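You operate a simulated robot arm through the tools that you are given. There is no shell and no other tool.

Carry out the task below with a simulated two-armed robot. There is one attempt and no reset: what you move stays moved.

## Task
Empty the white jug into the purple can through the clean funnel.
Fine: jug and funnel go back; the wet funnel stays. Set down upright: white measuring jug.

Only the result counts: the job must be done as asked and must still hold three seconds after the hand-in. Knocking over, shifting, dropping, spilling or breaking anything else fails it.

## Robot
Two 7-joint arms with two-finger parallel grippers on one trunk that stands fixed in place. Base frame: the origin is at the foot of the trunk, x ahead of it, y to its left, z up. Lengths are in mm, angles in degrees, forces in N, time in s.
The left shoulder is at [70, 163, 1320], the right one opposite. With the tool pointing down near the work surface each hand reaches from about 360 to 880 mm from the base axis, measured 20 degrees to its own side. Payload 3.43 kg a hand.
Tool frame (each hand has its own): the origin (TCP) lies between the finger pads and is the grasp point; the fingertips stand 34 mm ahead of it; z points along the fingers, y is the line along which they close. The gripper opens to 128 mm. The fingers are 24 mm wide and 12 mm thick; the gripper's body (48 by 130 mm) begins 96 mm behind the TCP.
Orientation is that of the tool frame in the base frame, as a unit quaternion [x, y, z, w]. With the fingers straight down and closing along the base's y, the tool's x points along the base's -x, its y along +y and its z along -z.

## Interface
- The arms move only by the tool nudge_tool. It takes "left_series", "right_series" or both (then of equal length, played together; a hand with none holds still); each is a list of rows, each an object of numbers (a shift or turn left out is 0, a gripper value left out holds the last): "gripper": the gripper command, from -1 (fully open) to 1 (shut), values between in proportion; "tx", "ty", "tz": the shift along the tool's x, y, z in units of 30 mm (1.0 is 30 mm); "wx", "wy", "wz": the turn, a rotation vector about the tool's x, y, z in units of 8 degrees (1.0 is 8 degrees). In form: [{"gripper": .., "tx": .., "ty": .., "tz": .., "wx": .., "wy": .., "wz": ..}, ...]. A call has 1 to 20 rows; each row shifts and turns the commanded pose from where the row before left it, along the tool's axes as they then stand. A call with a number of a shift or a turn outside -1 to 1 is refused whole. Each row takes 0.2 s and may step no farther than 50 mm and 8.6 degrees from the row before; otherwise, or with a gripper value out of range, the whole call is refused. A pose out of reach is approached as far as the arm can. The call stops where the force on the tool passes 90 N (or 10 N more than at its start, if that is more) or the arm is blocked; 0.2 s more then pass. The fingers move at their own pace (about 153 mm/s each) and stop on an object; they squeeze with about 43 N. The grip force told is the motor's: it shows also when the fingers shut on nothing. Time passes only in rows, and 0.2 s behind the last, so rows that do not move let the fingers close. The reply holds the time, the measured pose of the TCP, the force on the tool along the base axes, the opening and the grip force, in the units named above and with some noise, with the torque about the TCP (base axes, N m) and any sound that the robot's microphone picked up.
- Cameras (640 x 400 px; columns grow to the right, rows downward): "scene" is now at [133, -23.8, 1577.5]; the picture's right is [-0.39, -0.92, 0.00], its down [-0.32, 0.14, -0.94] and it looks along [0.86, -0.36, -0.35] (base axes); focal length 223 px, centre (320, 200). "left" rides on the left gripper at [76, 11, -160] in its tool frame; the picture's right is [-0.15, 0.99, 0.00], its down [-0.88, -0.13, -0.46] and it looks along [-0.45, -0.07, 0.89] (tool axes); focal length 234 px, centre (320, 200). "right" rides on the right gripper at [76, -11, -160] in its tool frame; the picture's right is [0.15, 0.99, 0.00], its down [-0.88, 0.13, -0.46] and it looks along [-0.45, 0.07, 0.89] (tool axes); focal length 234 px, centre (320, 200). There is no depth. A picture from a camera that has moved, and an enlarged one, comes with that camera's place and axes in the base frame and with its lens. The place of the scene camera against the robot may be out by one fixed shift of up to 18 mm in any direction.
- camera(camera): a new picture of that camera. The clock stands still meanwhile.
- raise_lower(by): slides the trunk up (or, below 0, down) by that many mm; the arms and the scene camera ride with it, the base frame stays. It gives what a move gives, with no picture.
- turn_head(pan, tilt): turns the head with the scene camera to pan (to the left, within 86 degrees either way) and tilt (down, from -29 to 69), counted from straight ahead of the robot. It gives what a move gives.
- inspect(camera, box): a new picture of the part [left, top, right, bottom] of that camera's present view, enlarged. The clock stands still meanwhile.
- finish_job(): hands the job in; it is judged then, once.

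Places have to be worked out from the pictures, the camera data and where the tool is seen. Open the grippers and draw the arms clear of the work before you hand the job in, unless the task says otherwise.

The tools are called as name(argument=value, ...) on one line, values as JSON. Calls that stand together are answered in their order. nudge_tool: Moves the arms, as the interface text tells. Its arguments: {"type":"object","properties":{"left_series":{"type":"array","items":{"type":"object","properties":{"gripper":{"type":"number"},"tx":{"type":"number"},"ty":{"type":"number"},"tz":{"type":"number"},"wx":{"type":"number"},"wy":{"type":"number"},"wz":{"type":"number"}}}},"right_series":{"type":"array","items":{"type":"object","properties":{"gripper":{"type":"number"},"tx":{"type":"number"},"ty":{"type":"number"},"tz":{"type":"number"},"wx":{"type":"number"},"wy":{"type":"number"},"wz":{"type":"number"}}}}},"required":[]} The other tools are called the same way: raise_lower (by) slides the trunk up or down; turn_head (pan, tilt) turns the head that bears the scene camera; camera (camera) takes a picture; inspect (camera, box) takes an enlarged picture of a part of a camera's view; finish_job () hands the job in.

At the start:

```text
t: 0.0
left_position: [521.1, 22.2, 1497.9]
left_tcp_rot: [0.0, 1.0, 0.0, 0.001]
left_force: [0.7, 0.8, -0.5]
left_moment: [-0.01, 0.01, 0.01]
left_gripper_width: 127.9
left_finger_force: 0.0
right_position: [397.2, -337.4, 1462.0]
right_tcp_rot: [0.0, 1.0, 0.0, -0.001]
right_force: [0.2, -0.4, -0.2]
right_moment: [0.0, -0.02, -0.03]
right_gripper_width: 128.1
right_finger_force: 0.0
trunk travel left (down, up): [-800.0, 140.0]
head pan, tilt: [-22.7, 20.4]
```

scene: 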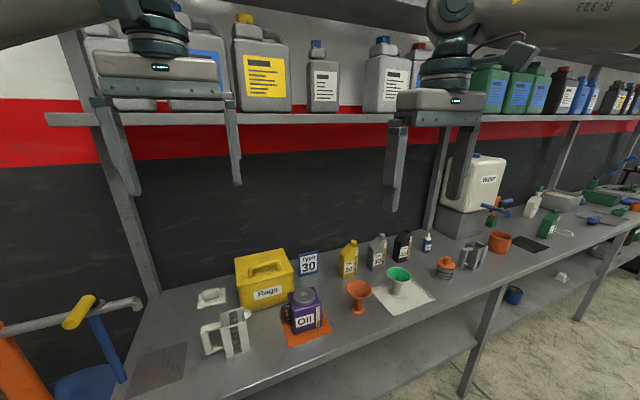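
right: 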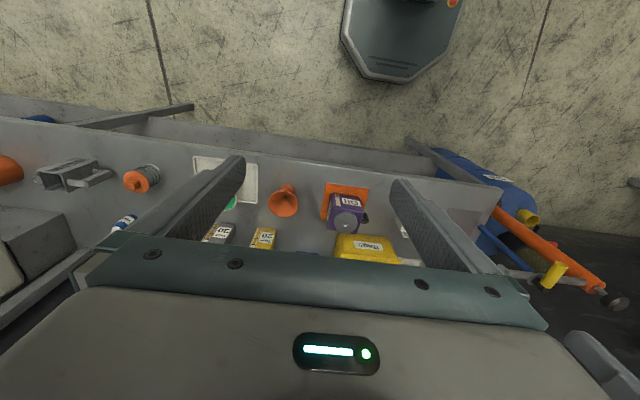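
left: 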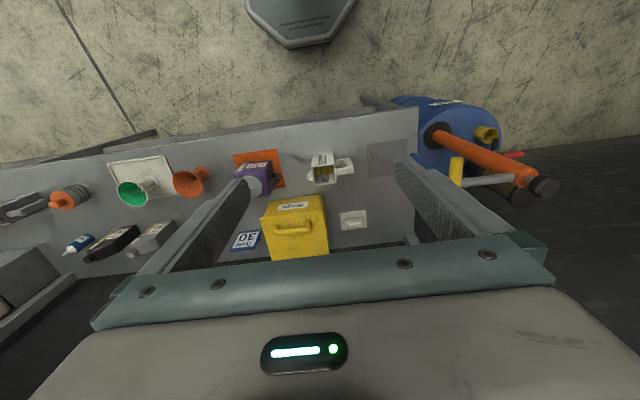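

I start with enlarged views of the jug, can and funnels in the scene camera.

inspect(camera="scene", box=[180, 230, 340, 370])

inspect(camera="scene", box=[320, 220, 480, 330])

inspect(camera="left", box=[100, 120, 400, 270])

inspect(camera="right", box=[100, 140, 440, 280])

```text
2.86 times, centred on (260, 300) of scene
camera zoom: at [133.0, -23.8, 1577.5], right [-0.39, -0.92, 0.0], down [-0.32, 0.14, -0.94], along [0.86, -0.36, -0.35], focal length 637 px, centre (491, -86)
```

zoom: 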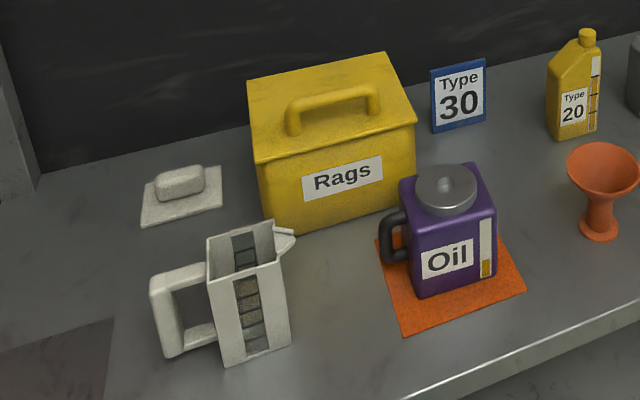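

```text
3.64 times, centred on (400, 275) of scene
camera zoom: at [133.0, -23.8, 1577.5], right [-0.39, -0.92, 0.0], down [-0.32, 0.14, -0.94], along [0.86, -0.36, -0.35], focal length 811 px, centre (29, -73)
```

zoom: 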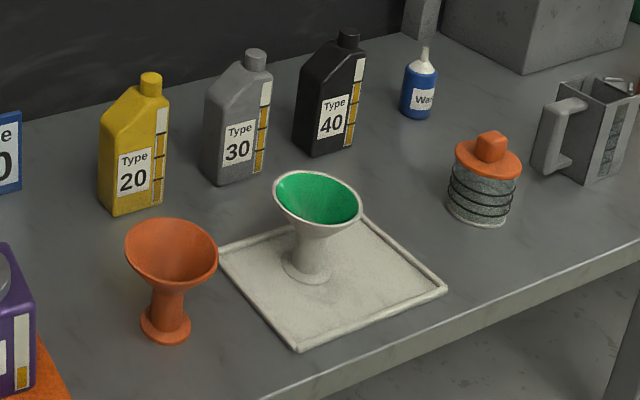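

```text
2.13 times, centred on (250, 195) of left
camera zoom: at [444.9, 33.8, 1657.5], right [0.15, 0.99, 0.0], down [0.88, -0.13, 0.46], along [0.45, -0.07, -0.89], focal length 500 px, centre (469, 211)
```

zoom: 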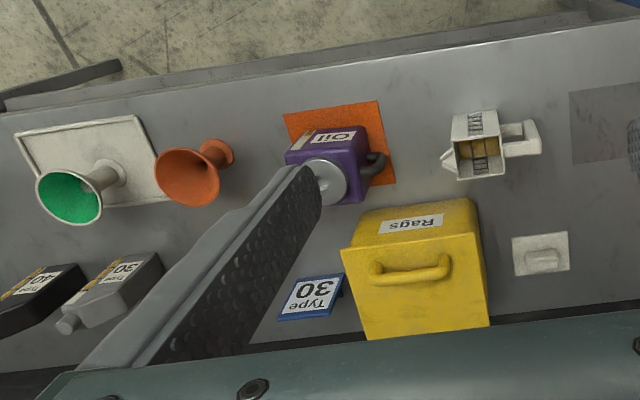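

```text
1.88 times, centred on (270, 210) of right
camera zoom: at [320.1, -348.4, 1622.4], right [-0.15, 0.99, 0.0], down [0.88, 0.13, 0.46], along [0.45, 0.07, -0.89], focal length 441 px, centre (414, 181)
```

zoom: 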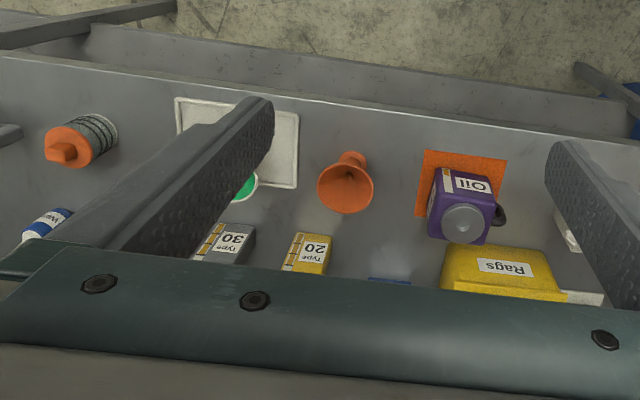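

The can's top is at about (697, -210, 1005) from the two wrist views, but I can't tell whether its grey disc is an opening or a cap. I move the right hand high above the can to look.

nudge_tool(right_series=[{"tx": -0.8, "ty": 0.4, "tz": 0.93, "gripper": -1}, {"tx": -0.8, "ty": 0.4, "tz": 0.93}, {"tx": -0.8, "ty": 0.4, "tz": 0.93}, {"tx": -0.8, "ty": 0.4, "tz": 0.93}, {"tx": -0.8, "ty": 0.4, "tz": 0.93}, {"tx": -0.8, "ty": 0.4, "tz": 0.93}, {"tx": -0.8, "ty": 0.4, "tz": 0.93}, {"tx": -0.8, "ty": 0.4, "tz": 0.93}])

camera(camera="right")

camera(camera="scene")

```text
t: 1.8
left_position: [524.2, 22.4, 1497.0]
left_tcp_rot: [0.0, 1.0, 0.0, -0.001]
left_force: [-0.6, -0.2, 0.1]
left_moment: [0.0, 0.03, 0.02]
left_gripper_width: 128.0
left_finger_force: 0.0
right_position: [592.9, -239.0, 1240.4]
right_tcp_rot: [-0.001, 1.0, 0.0, 0.0]
right_force: [1.3, 0.3, -0.4]
right_moment: [-0.01, 0.01, 0.03]
right_gripper_width: 128.0
right_finger_force: 0.0
trunk travel left (down, up): [-800.0, 140.0]
head pan, tilt: [-22.7, 20.4]
```

```text
taken
camera right: at [516.1, -250.1, 1400.2], right [-0.15, 0.99, 0.0], down [0.88, 0.13, 0.45], along [0.45, 0.07, -0.89], focal length 234 px, centre (320, 200)
```

right: 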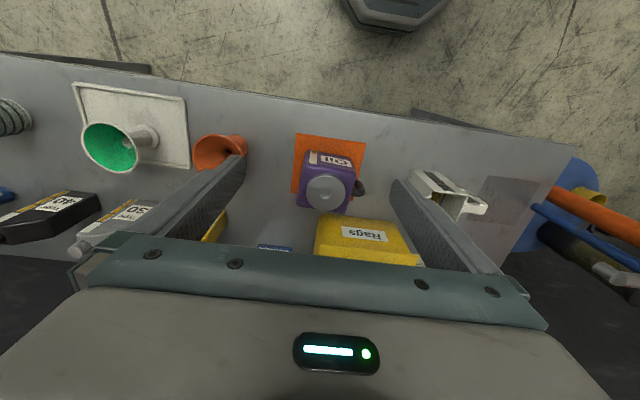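

```text
taken
camera scene: at [136.1, -23.7, 1577.3], right [-0.39, -0.92, 0.0], down [-0.32, 0.14, -0.94], along [0.86, -0.36, -0.35], focal length 223 px, centre (320, 200)
```

scene: 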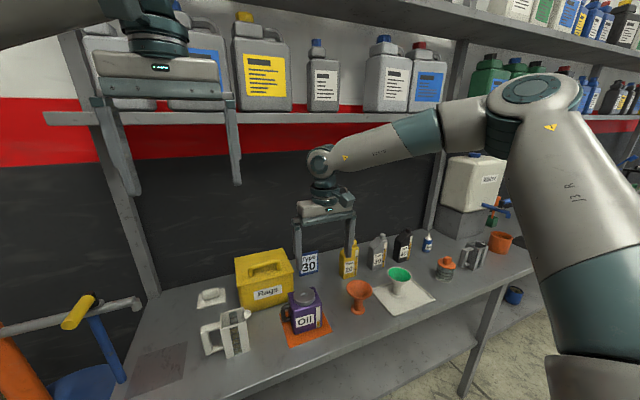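

The hand is above the can; I zoom in on the cap and the nearby objects.

inspect(camera="right", box=[270, 120, 390, 230])

inspect(camera="right", box=[70, 70, 260, 190])

inspect(camera="scene", box=[270, 270, 350, 350])

inspect(camera="scene", box=[190, 290, 260, 360])

```text
3.64 times, centred on (330, 175) of right
camera zoom: at [516.1, -250.1, 1400.2], right [-0.15, 0.99, 0.0], down [0.88, 0.13, 0.45], along [0.45, 0.07, -0.89], focal length 852 px, centre (284, 291)
```

zoom: 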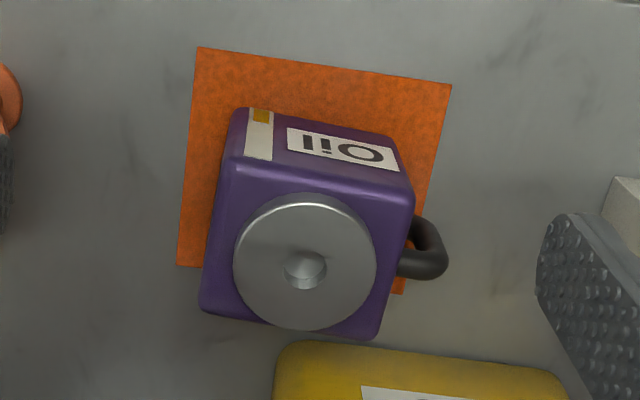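

```text
3.33 times, centred on (165, 130) of right
camera zoom: at [516.1, -250.1, 1400.2], right [-0.15, 0.99, 0.0], down [0.88, 0.13, 0.45], along [0.45, 0.07, -0.89], focal length 781 px, centre (837, 433)
```

zoom: 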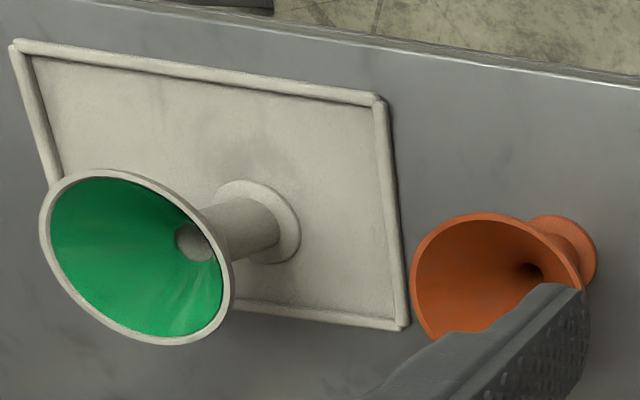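

```text
5.00 times, centred on (310, 310) of scene
camera zoom: at [136.1, -23.7, 1577.3], right [-0.39, -0.92, 0.0], down [-0.32, 0.14, -0.94], along [0.86, -0.36, -0.35], focal length 1115 px, centre (370, -350)
```

zoom: 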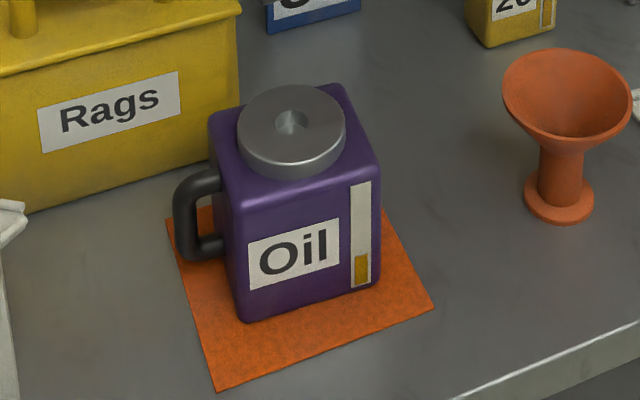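

```text
5.71 times, centred on (225, 325) of scene
camera zoom: at [136.1, -23.7, 1577.3], right [-0.39, -0.92, 0.0], down [-0.32, 0.14, -0.94], along [0.86, -0.36, -0.35], focal length 1275 px, centre (863, -514)
```

zoom: 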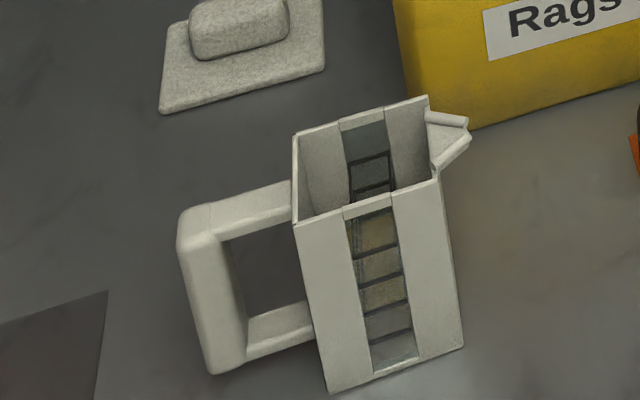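

The grey disc is an open cap, about 75 mm wide, with a countersunk hole about 23 mm across. The bench is at z≈898. The white funnel is wet with green, so the orange one is the clean funnel. I bring the right hand over the orange funnel and the left over the jug to measure both.

nudge_tool(left_series=[{"tx": -0.36, "ty": 0.14, "tz": 0.92, "gripper": -1}, {"tx": -0.36, "ty": 0.14, "tz": 0.92}, {"tx": -0.36, "ty": 0.14, "tz": 0.92}, {"tx": -0.36, "ty": 0.14, "tz": 0.92}, {"tx": -0.36, "ty": 0.14, "tz": 0.92}, {"tx": -0.36, "ty": 0.14, "tz": 0.92}, {"tx": -0.36, "ty": 0.14, "tz": 0.92}, {"tx": -0.36, "ty": 0.14, "tz": 0.92}, {"tx": -0.36, "ty": 0.14, "tz": 0.92}], right_series=[{"tx": -0.1, "ty": -0.6, "tz": 0.1, "gripper": -1}, {"tx": -0.1, "ty": -0.6, "tz": 0.1}, {"tx": -0.1, "ty": -0.6, "tz": 0.1}, {"tx": -0.1, "ty": -0.6, "tz": 0.1}, {"tx": -0.1, "ty": -0.6, "tz": 0.1}, {"tx": -0.1, "ty": -0.6, "tz": 0.1}, {"tx": -0.1, "ty": -0.6, "tz": 0.1}, {"tx": -0.1, "ty": -0.6, "tz": 0.1}, {"tx": -0.1, "ty": -0.6, "tz": 0.1}])

camera(camera="right")

camera(camera="left")

camera(camera="scene")

```text
t: 3.8
left_position: [618.9, 62.3, 1248.7]
left_tcp_rot: [0.0, 1.0, -0.001, 0.0]
left_force: [-0.1, 0.7, -0.2]
left_moment: [-0.04, 0.0, 0.01]
left_gripper_width: 127.8
left_finger_force: 0.1
right_position: [617.0, -404.7, 1210.1]
right_tcp_rot: [0.0, 1.0, 0.0, 0.0]
right_force: [0.5, -0.2, -0.4]
right_moment: [-0.03, 0.02, -0.01]
right_gripper_width: 128.0
right_finger_force: 0.1
trunk travel left (down, up): [-800.0, 140.0]
head pan, tilt: [-22.7, 20.4]
```

```text
taken
camera right: at [540.1, -414.9, 1371.1], right [-0.15, 0.99, 0.0], down [0.88, 0.13, 0.45], along [0.45, 0.07, -0.89], focal length 234 px, centre (320, 200)
```

right: 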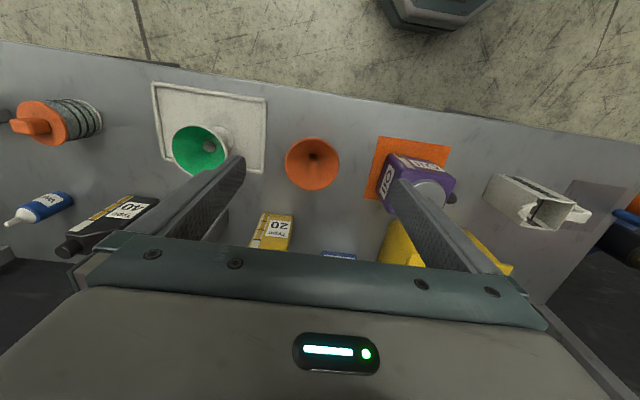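

```text
taken
camera left: at [543.5, 73.0, 1408.4], right [0.15, 0.99, 0.0], down [0.88, -0.13, 0.46], along [0.45, -0.07, -0.89], focal length 234 px, centre (320, 200)
```

left: 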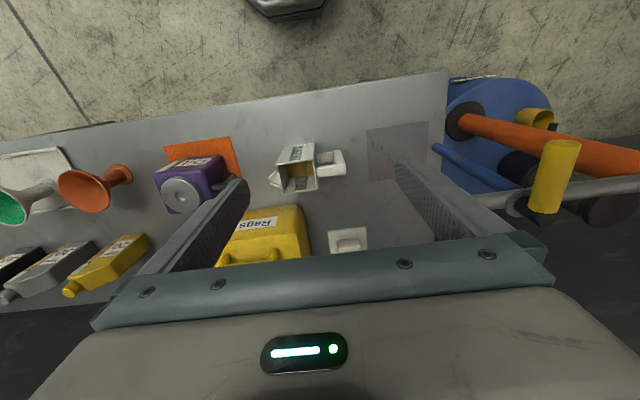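

```text
taken
camera scene: at [134.0, -23.9, 1577.5], right [-0.39, -0.92, 0.0], down [-0.32, 0.14, -0.94], along [0.86, -0.36, -0.35], focal length 223 px, centre (320, 200)
```

scene: 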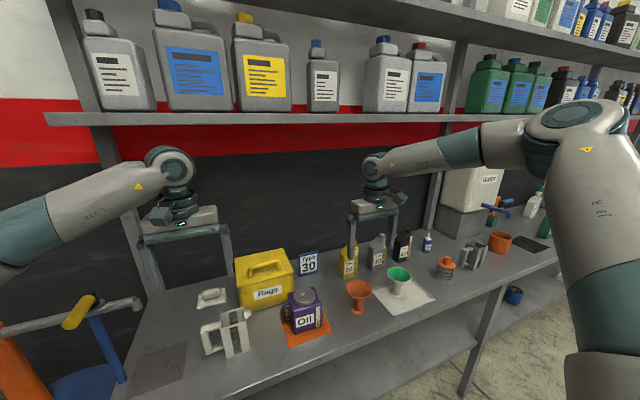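

inspect(camera="left", box=[250, 120, 370, 210])

inspect(camera="right", box=[260, 120, 360, 200])

inspect(camera="right", box=[470, 150, 610, 250])

inspect(camera="left", box=[40, 120, 260, 230])

```text
4.44 times, centred on (310, 165) of left
camera zoom: at [543.5, 73.0, 1408.4], right [0.15, 0.99, 0.0], down [0.88, -0.13, 0.46], along [0.45, -0.07, -0.89], focal length 1041 px, centre (364, 356)
```

zoom: 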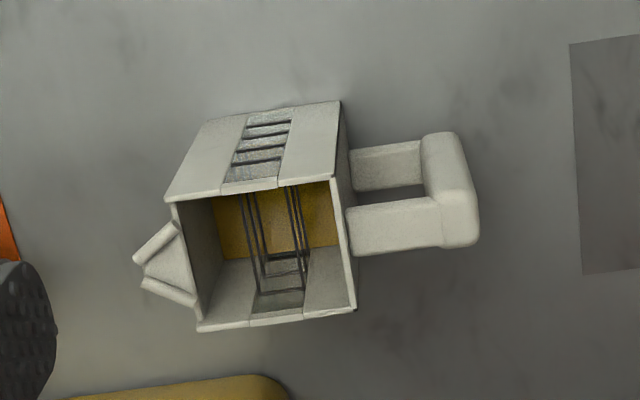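

```text
5.00 times, centred on (310, 160) of right
camera zoom: at [540.1, -414.9, 1371.1], right [-0.15, 0.99, 0.0], down [0.88, 0.13, 0.45], along [0.45, 0.07, -0.89], focal length 1171 px, centre (370, 400)
```

zoom: 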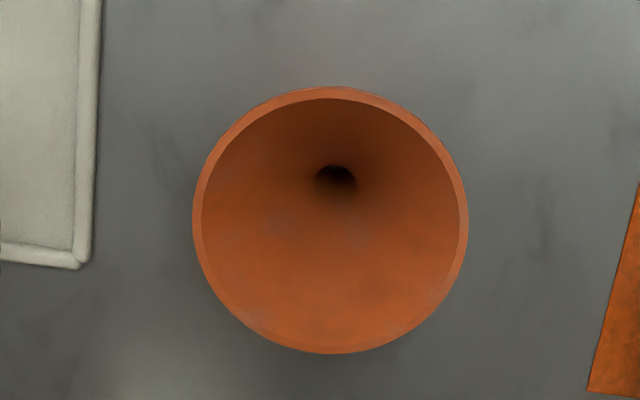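

```text
4.00 times, centred on (540, 200) of right
camera zoom: at [540.1, -414.9, 1371.1], right [-0.15, 0.99, 0.0], down [0.88, 0.13, 0.45], along [0.45, 0.07, -0.89], focal length 937 px, centre (-560, 200)
```

zoom: 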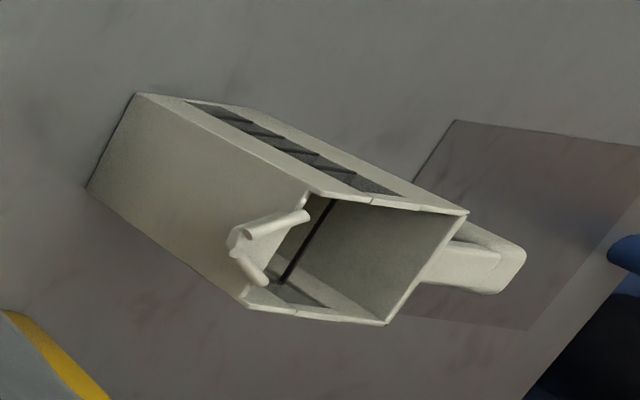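

```text
2.91 times, centred on (150, 175) of left
camera zoom: at [543.5, 73.0, 1408.4], right [0.15, 0.99, 0.0], down [0.88, -0.13, 0.46], along [0.45, -0.07, -0.89], focal length 681 px, centre (814, 273)
```

zoom: 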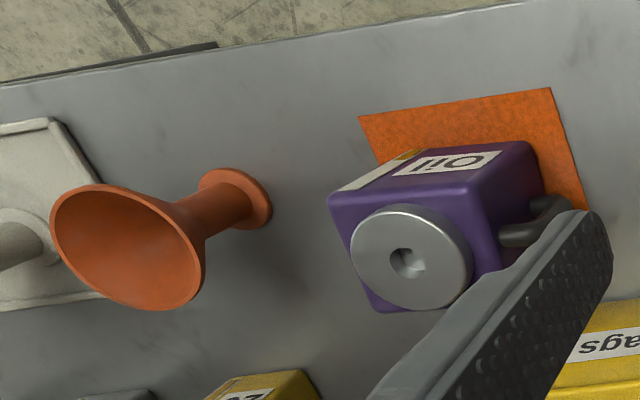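

The orange funnel is upright at about (665, -408, rim z 997), with a rim about 91 mm across. The jug body spans x 661–717 and y -23…43 with its top at 1021. Its spout tip is at (686, -43, 1016) and its handle is on the +y side. I move the right hand over the funnel and stop above it to check alignment.

nudge_tool(right_series=[{"tx": -0.267, "ty": -0.02, "tz": 0.833, "gripper": -1}, {"tx": -0.267, "ty": -0.02, "tz": 0.833}, {"tx": -0.267, "ty": -0.02, "tz": 0.833}, {"tx": -0.267, "ty": -0.02, "tz": 0.833}, {"tx": -0.267, "ty": -0.02, "tz": 0.833}, {"tx": -0.267, "ty": -0.02, "tz": 0.833}, {}])

camera(camera="right")

inspect(camera="scene", box=[310, 180, 430, 320])

```text
t: 5.4
left_position: [618.2, 61.6, 1249.2]
left_tcp_rot: [0.0, 1.0, -0.001, 0.0]
left_force: [-0.7, 0.2, 0.1]
left_moment: [0.01, -0.02, -0.02]
left_gripper_width: 127.8
left_finger_force: 0.1
right_position: [662.6, -408.7, 1062.6]
right_tcp_rot: [0.0, 1.0, 0.0, 0.0]
right_force: [0.5, 0.2, 0.3]
right_moment: [0.02, 0.03, -0.01]
right_gripper_width: 128.0
right_finger_force: 0.0
trunk travel left (down, up): [-800.0, 140.0]
head pan, tilt: [-22.7, 20.4]
```

```text
taken
camera right: at [585.8, -419.8, 1222.8], right [-0.15, 0.99, 0.0], down [0.88, 0.13, 0.46], along [0.45, 0.07, -0.89], focal length 234 px, centre (320, 200)
```

right: 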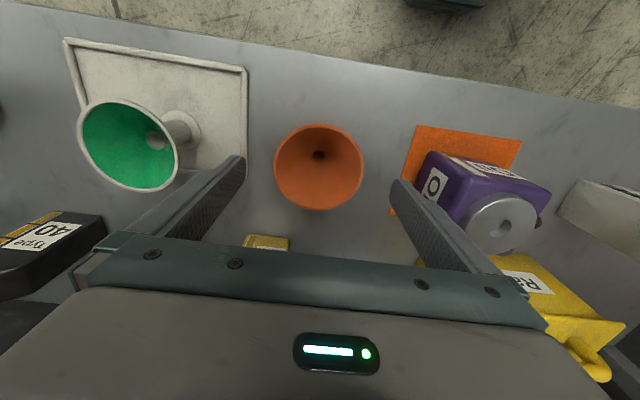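

```text
2.86 times, centred on (370, 250) of scene
camera zoom: at [132.7, -23.7, 1577.6], right [-0.39, -0.92, 0.0], down [-0.32, 0.13, -0.94], along [0.86, -0.36, -0.35], focal length 637 px, centre (177, 57)
```

zoom: 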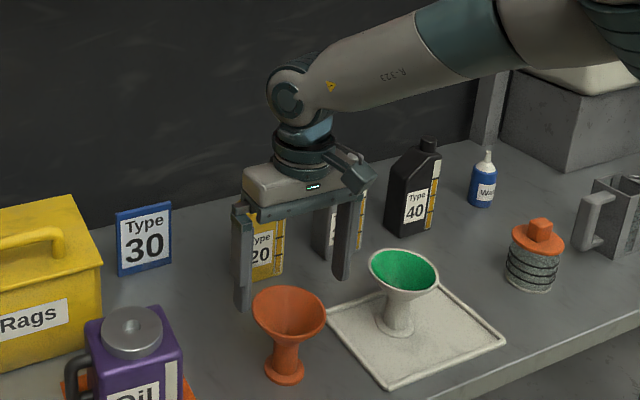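

The tool is centred on the funnel to within about 1 mm. I descend so the pads meet the rim, then close.

nudge_tool(right_series=[{"tz": 0.8}, {"tz": 0.8}, {"tz": 0.8}, {}, {"gripper": 0}, {"gripper": 1}, {}, {}, {}])

camera(camera="right")

inspect(camera="scene", box=[310, 180, 430, 320])

```text
t: 7.4
left_position: [618.3, 62.3, 1249.6]
left_tcp_rot: [-0.001, 1.0, 0.0, 0.0]
left_force: [0.7, -1.3, 1.1]
left_moment: [0.0, 0.02, 0.02]
left_gripper_width: 127.7
left_finger_force: 0.0
right_position: [664.9, -407.8, 989.9]
right_tcp_rot: [-0.001, 1.0, -0.001, 0.0]
right_force: [0.3, -0.3, -0.4]
right_moment: [-0.01, -0.03, 0.0]
right_gripper_width: 90.3
right_finger_force: 42.7
trunk travel left (down, up): [-800.0, 140.0]
head pan, tilt: [-22.7, 20.4]
```

```text
taken
camera right: at [587.4, -418.6, 1150.1], right [-0.15, 0.99, 0.0], down [0.88, 0.13, 0.46], along [0.45, 0.07, -0.89], focal length 234 px, centre (320, 200)
```

right: 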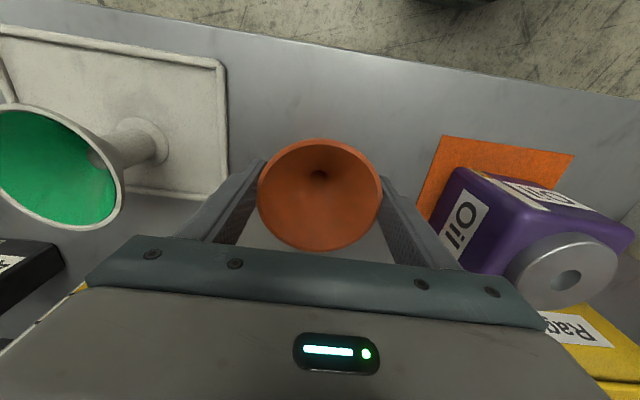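

```text
2.86 times, centred on (370, 250) of scene
camera zoom: at [133.2, -23.7, 1577.5], right [-0.39, -0.92, 0.0], down [-0.32, 0.13, -0.94], along [0.86, -0.36, -0.35], focal length 637 px, centre (177, 57)
```

zoom: 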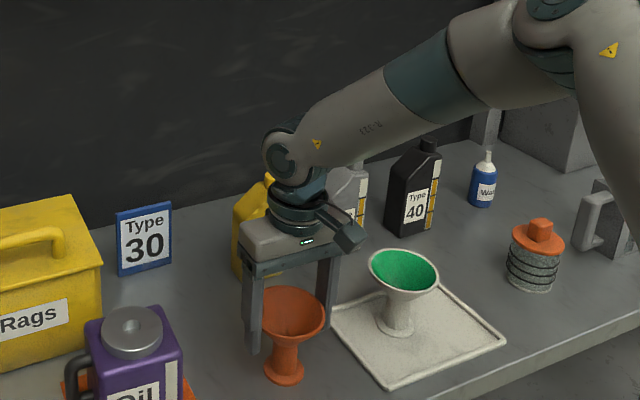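

The rim is gripped at a width of 90.3 mm and 42.7 N, with the TCP at about (664, -408, 990), which is also the return pose. I lift slowly and check that it hangs straight.

nudge_tool(right_series=[{"tz": -0.2}, {"tz": -0.4}, {"tz": -0.8}, {"tz": -0.8}, {"tz": -0.8}, {"tz": -0.8}, {"tz": -0.4}, {}, {}])

camera(camera="right")

inspect(camera="scene", box=[310, 180, 430, 320])

```text
t: 9.4
left_position: [619.9, 62.3, 1248.7]
left_tcp_rot: [0.0, 1.0, 0.001, 0.0]
left_force: [0.4, 0.2, -0.7]
left_moment: [0.01, 0.0, -0.01]
left_gripper_width: 128.0
left_finger_force: 0.0
right_position: [664.0, -407.3, 1113.8]
right_tcp_rot: [0.001, 1.0, -0.001, -0.001]
right_force: [-0.3, -0.1, -0.5]
right_moment: [0.03, 0.01, 0.01]
right_gripper_width: 0.3
right_finger_force: 33.5
trunk travel left (down, up): [-800.0, 140.0]
head pan, tilt: [-22.7, 20.4]
```

```text
taken
camera right: at [586.6, -418.5, 1274.2], right [-0.15, 0.99, 0.0], down [0.88, 0.13, 0.46], along [0.45, 0.07, -0.89], focal length 234 px, centre (320, 200)
```

right: 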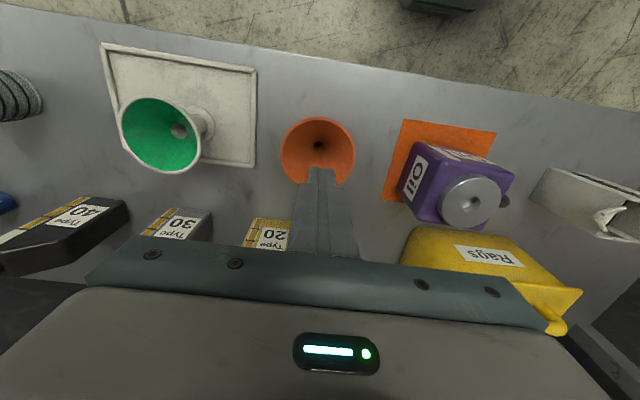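

```text
2.86 times, centred on (370, 250) of scene
camera zoom: at [132.9, -23.8, 1577.5], right [-0.39, -0.92, 0.0], down [-0.32, 0.14, -0.94], along [0.86, -0.36, -0.35], focal length 637 px, centre (177, 57)
```

zoom: 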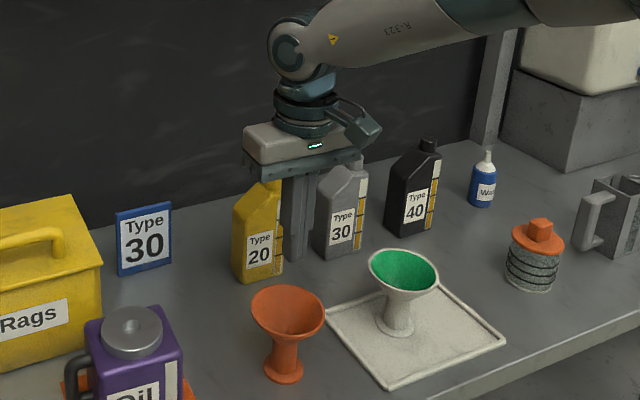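

The rim grip slipped off on the lift. The funnel still stands at (664, -408.5), unmoved. I'll need to grip the cylindrical stem from the side instead, so I look closely at its proportions.

inspect(camera="scene", box=[340, 270, 380, 320])

inspect(camera="left", box=[50, 150, 140, 220])

inspect(camera="right", box=[270, 110, 370, 190])

```text
8.00 times, centred on (360, 295) of scene
camera zoom: at [132.9, -23.8, 1577.5], right [-0.39, -0.92, 0.0], down [-0.32, 0.14, -0.94], along [0.86, -0.36, -0.35], focal length 1784 px, centre (0, -560)
```

zoom: 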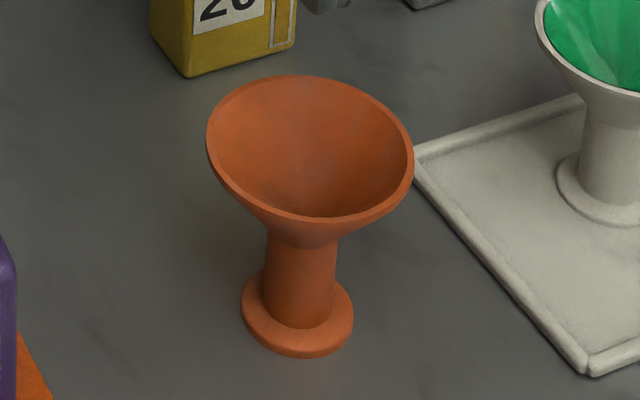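

```text
5.71 times, centred on (95, 185) of left
camera zoom: at [542.5, 73.2, 1409.1], right [0.15, 0.99, 0.0], down [0.88, -0.13, 0.46], along [0.45, -0.07, -0.89], focal length 1338 px, centre (1606, 286)
```

zoom: 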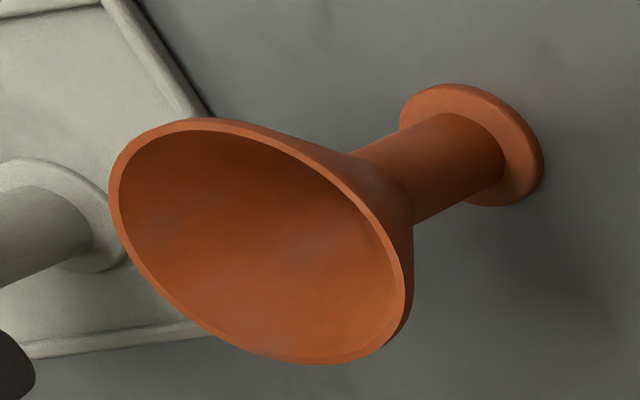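

```text
5.00 times, centred on (320, 150) of right
camera zoom: at [586.6, -418.5, 1274.2], right [-0.15, 0.99, 0.0], down [0.88, 0.13, 0.46], along [0.45, 0.07, -0.89], focal length 1171 px, centre (320, 450)
```

zoom: 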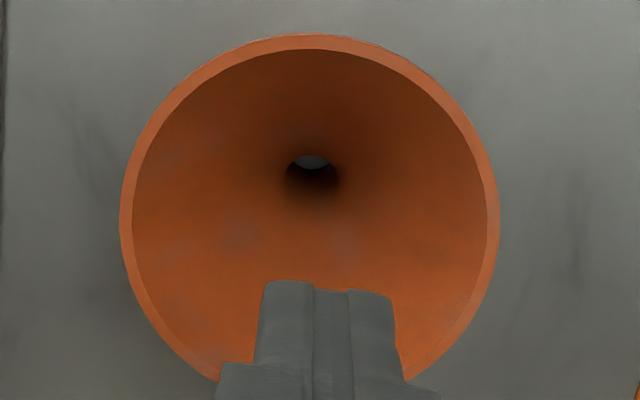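

Stem: about 32 mm in diameter, z≈906–950, with a 52 mm foot below it. I back the right hand up above the funnel, open it, and pitch it toward horizontal pointing +x, to see how the arm copes.

nudge_tool(right_series=[{"tz": -0.8, "tx": 0.5}, {"tz": -0.8, "tx": 0.5}, {"tz": -0.8, "tx": 0.5, "gripper": -0.25}, {"wy": -1}, {"wy": -1}, {"wy": -1}, {"wy": -1}, {"wy": -1}, {"wy": -1}, {"wy": -1}, {"wy": -1}, {"wy": -1}, {"wy": -0.375}, {}])

camera(camera="scene")

camera(camera="right")

```text
t: 12.4
left_position: [619.0, 61.0, 1248.8]
left_tcp_rot: [0.0, 1.0, -0.001, 0.0]
left_force: [-0.2, 0.3, -0.1]
left_moment: [0.01, 0.01, 0.01]
left_gripper_width: 127.8
left_finger_force: 0.0
right_position: [617.4, -421.2, 1244.6]
right_tcp_rot: [-0.001, 0.798, 0.001, 0.602]
right_force: [-0.5, 0.3, -0.2]
right_moment: [0.0, -0.05, -0.03]
right_gripper_width: 80.1
right_finger_force: 0.0
right hand out of reach, approached as far as the arm can: row 12, 13
trunk travel left (down, up): [-800.0, 140.0]
head pan, tilt: [-22.7, 20.4]
```

```text
taken
camera scene: at [134.0, -23.1, 1577.5], right [-0.39, -0.92, 0.0], down [-0.32, 0.13, -0.94], along [0.86, -0.36, -0.35], focal length 223 px, centre (320, 200)
```

scene: 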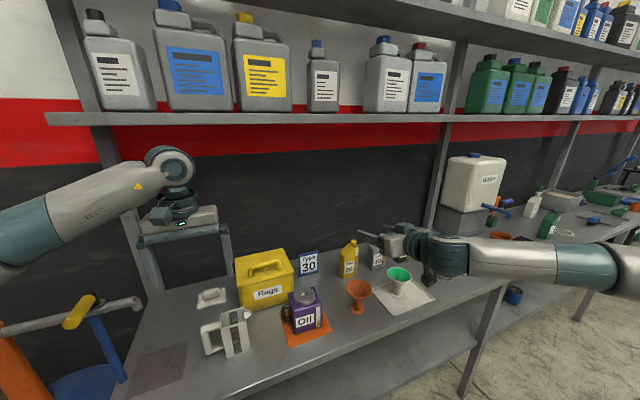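

```text
taken
camera right: at [442.2, -431.9, 1217.2], right [-0.04, 0.99, -0.14], down [-0.2, 0.13, 0.97], along [0.98, 0.07, 0.19], focal length 234 px, centre (320, 200)
```

right: 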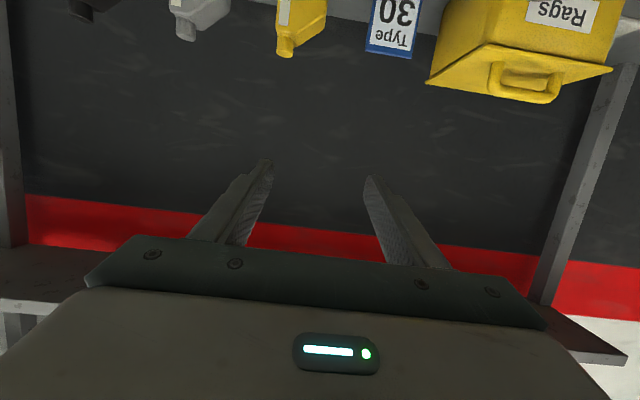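

The orientation was reached, but the arm sits about 60 mm too high because the elbow is folded too tightly. Going lower and staying in front of the funnel should ease that, so I test it in a small step.

nudge_tool(right_series=[{"tx": 1, "tz": -0.295}, {"tx": 1, "tz": -0.295}, {"tx": 1, "tz": -0.295}, {}, {}])

camera(camera="scene")

```text
t: 13.6
left_position: [618.9, 61.5, 1249.6]
left_tcp_rot: [0.0, 1.0, 0.0, 0.0]
left_force: [0.0, -0.5, -0.2]
left_moment: [-0.03, 0.0, 0.01]
left_gripper_width: 128.0
left_finger_force: 0.1
right_position: [561.2, -446.9, 1233.1]
right_tcp_rot: [0.0, 0.796, 0.0, 0.605]
right_force: [0.2, 0.0, 0.1]
right_moment: [-0.01, -0.01, -0.02]
right_gripper_width: 79.9
right_finger_force: 0.1
right hand out of reach, approached as far as the arm can: row 1, 2, 3
trunk travel left (down, up): [-800.0, 140.0]
head pan, tilt: [-22.7, 20.4]
```

```text
taken
camera scene: at [133.3, -23.7, 1577.5], right [-0.39, -0.92, 0.0], down [-0.32, 0.13, -0.94], along [0.86, -0.36, -0.35], focal length 223 px, centre (320, 200)
```

scene: 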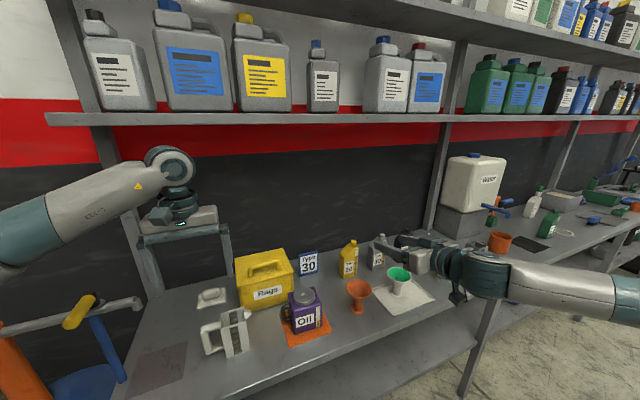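

The wrist can't bend that far with the shoulder this high, so the trunk has to come down. First I raise both hands clear.

nudge_tool(right_series=[{"tx": -0.9, "tz": -0.24}, {"tx": -0.9, "tz": -0.24}, {"tx": -0.9, "tz": -0.24}, {"tx": -0.9, "tz": -0.24}, {"tx": -0.9, "tz": -0.24}, {"tx": -0.9, "tz": -0.24}, {"tx": -0.9, "tz": -0.24}, {}], left_series=[{"tz": -1, "tx": 0.4}, {"tz": -1, "tx": 0.4}, {"tz": -1, "tx": 0.4}, {"tz": -1, "tx": 0.4}, {"tz": -1, "tx": 0.4}, {"tz": -1, "tx": 0.4}, {"tz": -1, "tx": 0.4}, {}])

```text
t: 15.4
left_position: [533.0, 58.8, 1458.6]
left_tcp_rot: [0.0, 1.0, 0.0, -0.001]
left_force: [-0.5, -0.4, -0.4]
left_moment: [-0.01, 0.0, -0.02]
left_gripper_width: 127.8
left_finger_force: 0.1
right_position: [562.3, -448.5, 1429.8]
right_tcp_rot: [0.0, 0.794, 0.0, 0.608]
right_force: [-0.7, -0.2, -0.5]
right_moment: [-0.03, 0.03, -0.01]
right_gripper_width: 80.3
right_finger_force: 0.1
trunk travel left (down, up): [-800.0, 140.0]
head pan, tilt: [-22.7, 20.4]
```

Both hands are clear. I lower the trunk in steps and check the view.

raise_lower(by=-150)

camera(camera="scene")

```text
t: 17.1
left_position: [533.6, 58.7, 1309.8]
left_tcp_rot: [0.0, 1.0, 0.0, 0.0]
left_force: [0.3, -0.6, 0.1]
left_moment: [0.01, 0.0, 0.02]
left_gripper_width: 128.3
left_finger_force: 0.0
right_position: [561.7, -447.4, 1279.8]
right_tcp_rot: [0.0, 0.793, 0.0, 0.609]
right_force: [-0.2, -0.4, -0.2]
right_moment: [-0.01, -0.04, 0.0]
right_gripper_width: 80.0
right_finger_force: 0.0
trunk travel left (down, up): [-650.0, 290.0]
head pan, tilt: [-22.7, 20.4]
```

```text
taken
camera scene: at [132.9, -23.8, 1427.6], right [-0.39, -0.92, 0.0], down [-0.32, 0.14, -0.94], along [0.86, -0.36, -0.35], focal length 223 px, centre (320, 200)
```

scene: 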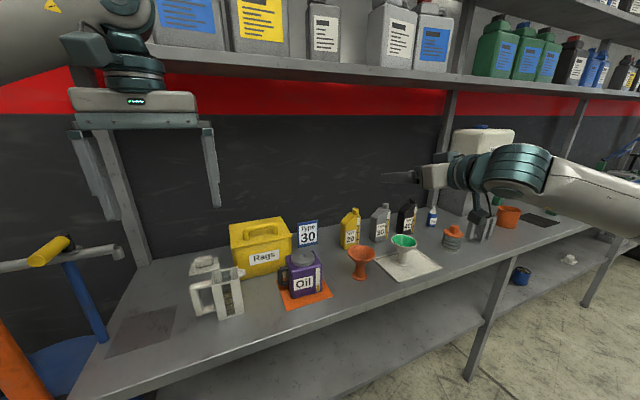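

Clear, so I go down another 150 mm.

raise_lower(by=-150)

camera(camera="scene")

inspect(camera="scene", box=[180, 210, 420, 340])

```text
t: 18.9
left_position: [533.7, 59.1, 1161.1]
left_tcp_rot: [0.0, 1.0, 0.0, 0.0]
left_force: [-0.1, -0.2, 0.6]
left_moment: [0.0, 0.02, 0.02]
left_gripper_width: 128.0
left_finger_force: 0.0
right_position: [561.6, -446.9, 1129.8]
right_tcp_rot: [0.001, 0.794, -0.001, 0.609]
right_force: [-0.1, 0.0, 1.0]
right_moment: [-0.01, 0.01, 0.02]
right_gripper_width: 80.1
right_finger_force: 0.0
trunk travel left (down, up): [-500.0, 440.0]
head pan, tilt: [-22.7, 20.4]
```

```text
taken
camera scene: at [132.7, -23.7, 1277.6], right [-0.39, -0.92, 0.0], down [-0.32, 0.13, -0.94], along [0.86, -0.36, -0.35], focal length 223 px, centre (320, 200)
```

scene: 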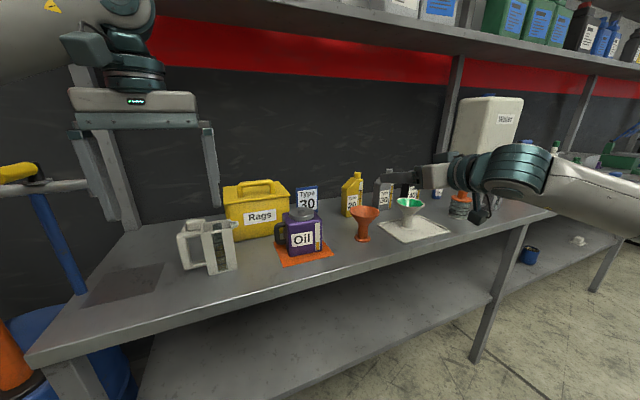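

```text
2.67 times, centred on (300, 275) of scene
camera zoom: at [132.7, -23.7, 1277.6], right [-0.39, -0.92, 0.0], down [-0.32, 0.13, -0.94], along [0.86, -0.36, -0.35], focal length 595 px, centre (373, 0)
```

zoom: 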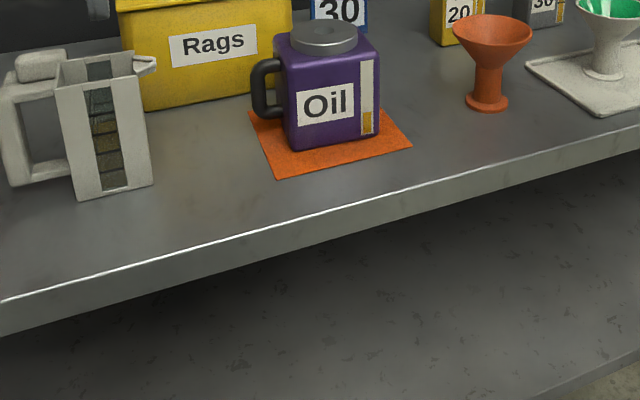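

The lower viewpoint gives good side views, so I zoom in on the funnel, jug and can from here.

inspect(camera="scene", box=[345, 200, 385, 245])

inspect(camera="scene", box=[170, 210, 250, 290])

inspect(camera="scene", box=[265, 200, 335, 270])

```text
8.89 times, centred on (365, 222) of scene
camera zoom: at [132.7, -23.7, 1277.6], right [-0.39, -0.92, 0.0], down [-0.32, 0.13, -0.94], along [0.86, -0.36, -0.35], focal length 1983 px, centre (-80, 0)
```

zoom: 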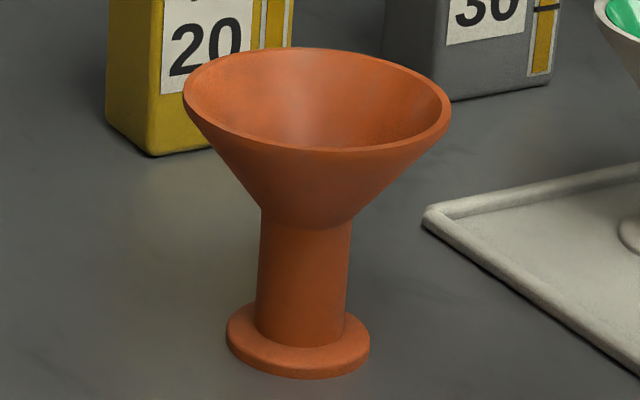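

```text
5.00 times, centred on (210, 250) of scene
camera zoom: at [132.7, -23.7, 1277.6], right [-0.39, -0.92, 0.0], down [-0.32, 0.13, -0.94], along [0.86, -0.36, -0.35], focal length 1115 px, centre (870, -50)
```

zoom: 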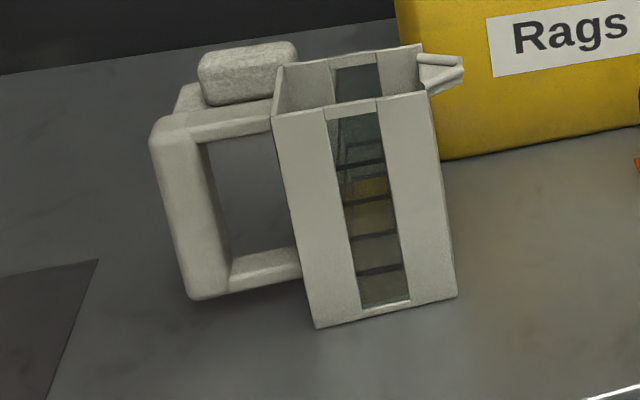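

```text
5.71 times, centred on (300, 235) of scene
camera zoom: at [132.7, -23.7, 1277.6], right [-0.39, -0.92, 0.0], down [-0.32, 0.13, -0.94], along [0.86, -0.36, -0.35], focal length 1275 px, centre (434, 0)
```

zoom: 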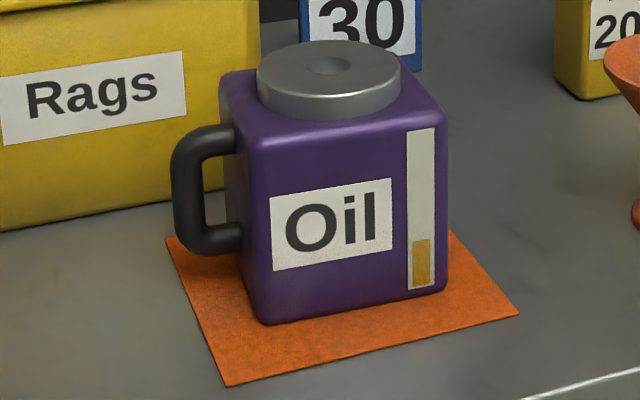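

Geometry confirmed: the stem runs z≈905–951 at about 30 mm diameter. The jug's handle bar is about 20 mm square at y≈78–98, with a finger-sized hole. I bring the right hand down in front of the funnel to stem height.

nudge_tool(right_series=[{"tx": 0.886, "ty": 0.183, "tz": 0.287}, {"tx": 0.886, "ty": 0.183, "tz": 0.287}, {"tx": 0.886, "ty": 0.183, "tz": 0.287}, {"tx": 0.886, "ty": 0.183, "tz": 0.287}, {"tx": 0.886, "ty": 0.183, "tz": 0.287}, {}])

camera(camera="scene")

camera(camera="right")

```text
t: 20.3
left_position: [531.5, 58.9, 1160.5]
left_tcp_rot: [0.0, 1.0, 0.0, 0.001]
left_force: [0.0, -0.5, 0.2]
left_moment: [-0.01, -0.01, 0.0]
left_gripper_width: 127.9
left_finger_force: 0.1
right_position: [572.1, -419.8, 989.4]
right_tcp_rot: [0.0, 0.793, 0.0, 0.609]
right_force: [-0.3, 0.7, 0.7]
right_moment: [-0.01, 0.02, 0.03]
right_gripper_width: 79.9
right_finger_force: 0.0
trunk travel left (down, up): [-500.0, 440.0]
head pan, tilt: [-22.7, 20.4]
```

```text
taken
camera scene: at [132.6, -23.8, 1277.6], right [-0.39, -0.92, 0.0], down [-0.32, 0.14, -0.94], along [0.86, -0.36, -0.35], focal length 223 px, centre (320, 200)
```

scene: 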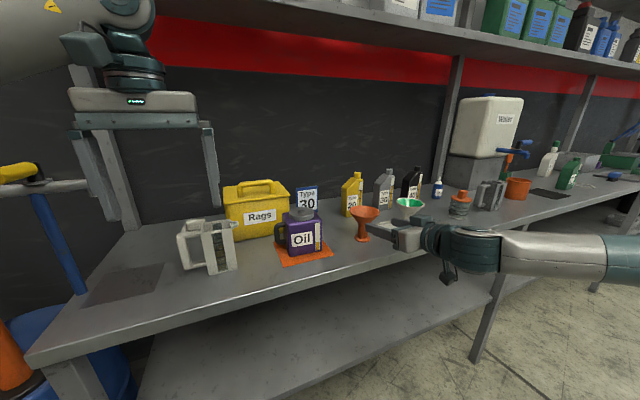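

```text
taken
camera right: at [397.3, -430.7, 957.9], right [-0.04, 0.99, -0.14], down [-0.21, 0.13, 0.97], along [0.98, 0.07, 0.2], focal length 234 px, centre (320, 200)
```

right: 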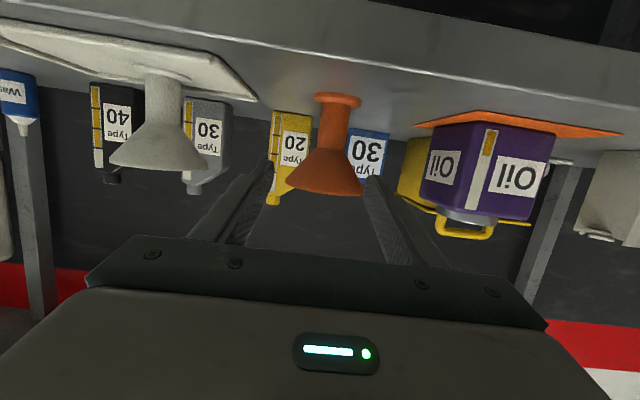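

Reachable. I finish the descent to stem height, centring on y=-408.

nudge_tool(right_series=[{"tx": 0.93, "ty": 0.19, "tz": 0.25}, {"tx": 0.93, "ty": 0.19, "tz": 0.25}, {}, {}])

camera(camera="right")

inspect(camera="scene", box=[320, 190, 500, 300])

```text
t: 21.3
left_position: [533.9, 57.7, 1159.1]
left_tcp_rot: [0.0, 1.0, 0.001, -0.002]
left_force: [-0.1, 0.6, 0.1]
left_moment: [0.03, 0.02, 0.02]
left_gripper_width: 127.9
left_finger_force: 0.0
right_position: [569.0, -416.5, 947.0]
right_tcp_rot: [0.001, 0.796, 0.0, 0.606]
right_force: [1.5, 0.7, 0.2]
right_moment: [0.06, -0.01, 0.01]
right_gripper_width: 79.9
right_finger_force: 0.1
right hand out of reach, approached as far as the arm can: row 2
trunk travel left (down, up): [-500.0, 440.0]
head pan, tilt: [-22.7, 20.4]
```

```text
taken
camera right: at [393.9, -427.6, 917.4], right [-0.04, 0.99, -0.14], down [-0.2, 0.13, 0.97], along [0.98, 0.07, 0.2], focal length 234 px, centre (320, 200)
```

right: 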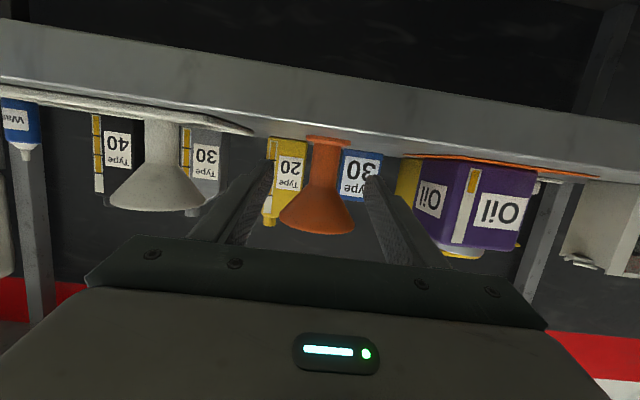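

```text
3.56 times, centred on (410, 245) of scene
camera zoom: at [134.0, -25.4, 1277.4], right [-0.39, -0.92, 0.0], down [-0.32, 0.14, -0.94], along [0.86, -0.36, -0.35], focal length 793 px, centre (0, 40)
```

zoom: 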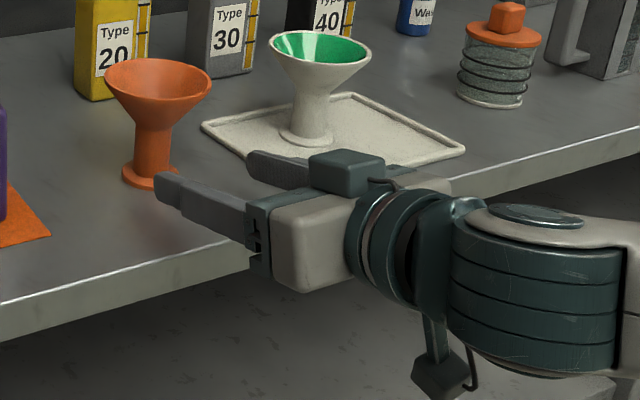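

Only 15 mm short. I'll raise the hand 60 mm, lower the trunk 75 mm, and re-centre in y.

nudge_tool(right_series=[{"tx": -0.966, "tz": -0.26, "ty": 0.13}, {"tx": -0.966, "tz": -0.26, "ty": 0.13}, {}])

raise_lower(by=-75)

camera(camera="right")

camera(camera="scene")

```text
t: 22.1
left_position: [533.9, 58.5, 1159.9]
left_tcp_rot: [0.0, 1.0, 0.0, 0.0]
left_force: [0.1, 0.0, 0.0]
left_moment: [0.0, 0.0, 0.02]
left_gripper_width: 128.3
left_finger_force: 0.0
right_position: [569.0, -406.8, 1006.1]
right_tcp_rot: [0.0, 0.794, 0.0, 0.608]
right_force: [0.3, -1.1, 0.3]
right_moment: [0.02, -0.01, 0.04]
right_gripper_width: 79.9
right_finger_force: 0.1
trunk travel left (down, up): [-500.0, 440.0]
head pan, tilt: [-22.7, 20.4]
```

```text
t: 23.2
left_position: [532.9, 58.9, 1085.2]
left_tcp_rot: [0.0, 1.0, 0.0, 0.0]
left_force: [-0.2, -0.4, -1.2]
left_moment: [-0.02, -0.01, -0.02]
left_gripper_width: 128.2
left_finger_force: 0.1
right_position: [567.5, -407.4, 931.6]
right_tcp_rot: [0.001, 0.793, -0.001, 0.609]
right_force: [0.1, 1.3, 0.2]
right_moment: [-0.02, 0.0, 0.0]
right_gripper_width: 80.0
right_finger_force: 0.1
trunk travel left (down, up): [-425.0, 515.0]
head pan, tilt: [-22.7, 20.4]
```

```text
taken
camera right: at [393.2, -418.5, 900.5], right [-0.04, 0.99, -0.14], down [-0.21, 0.13, 0.97], along [0.98, 0.07, 0.21], focal length 234 px, centre (320, 200)
```

right: 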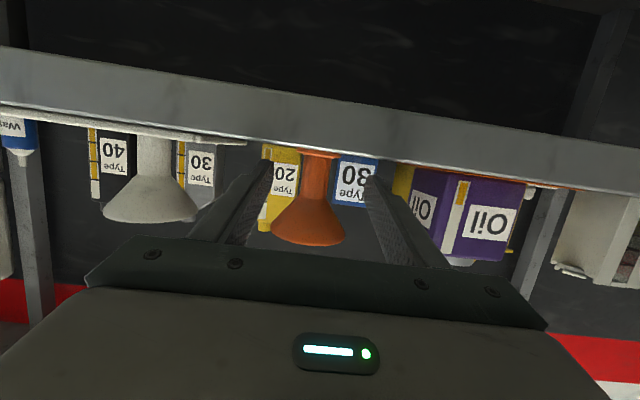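

```text
taken
camera scene: at [132.6, -23.6, 1202.6], right [-0.39, -0.92, 0.0], down [-0.32, 0.13, -0.94], along [0.86, -0.36, -0.35], focal length 223 px, centre (320, 200)
```

scene: 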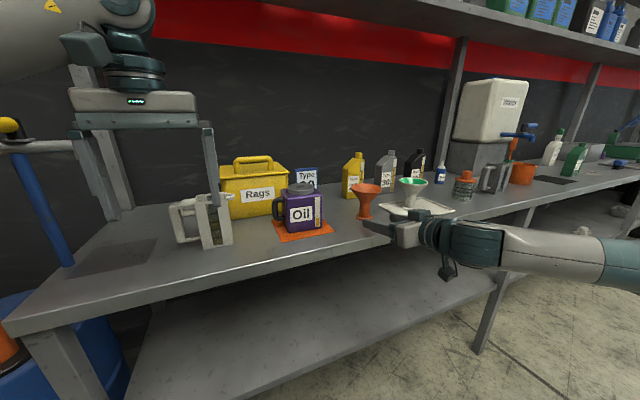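

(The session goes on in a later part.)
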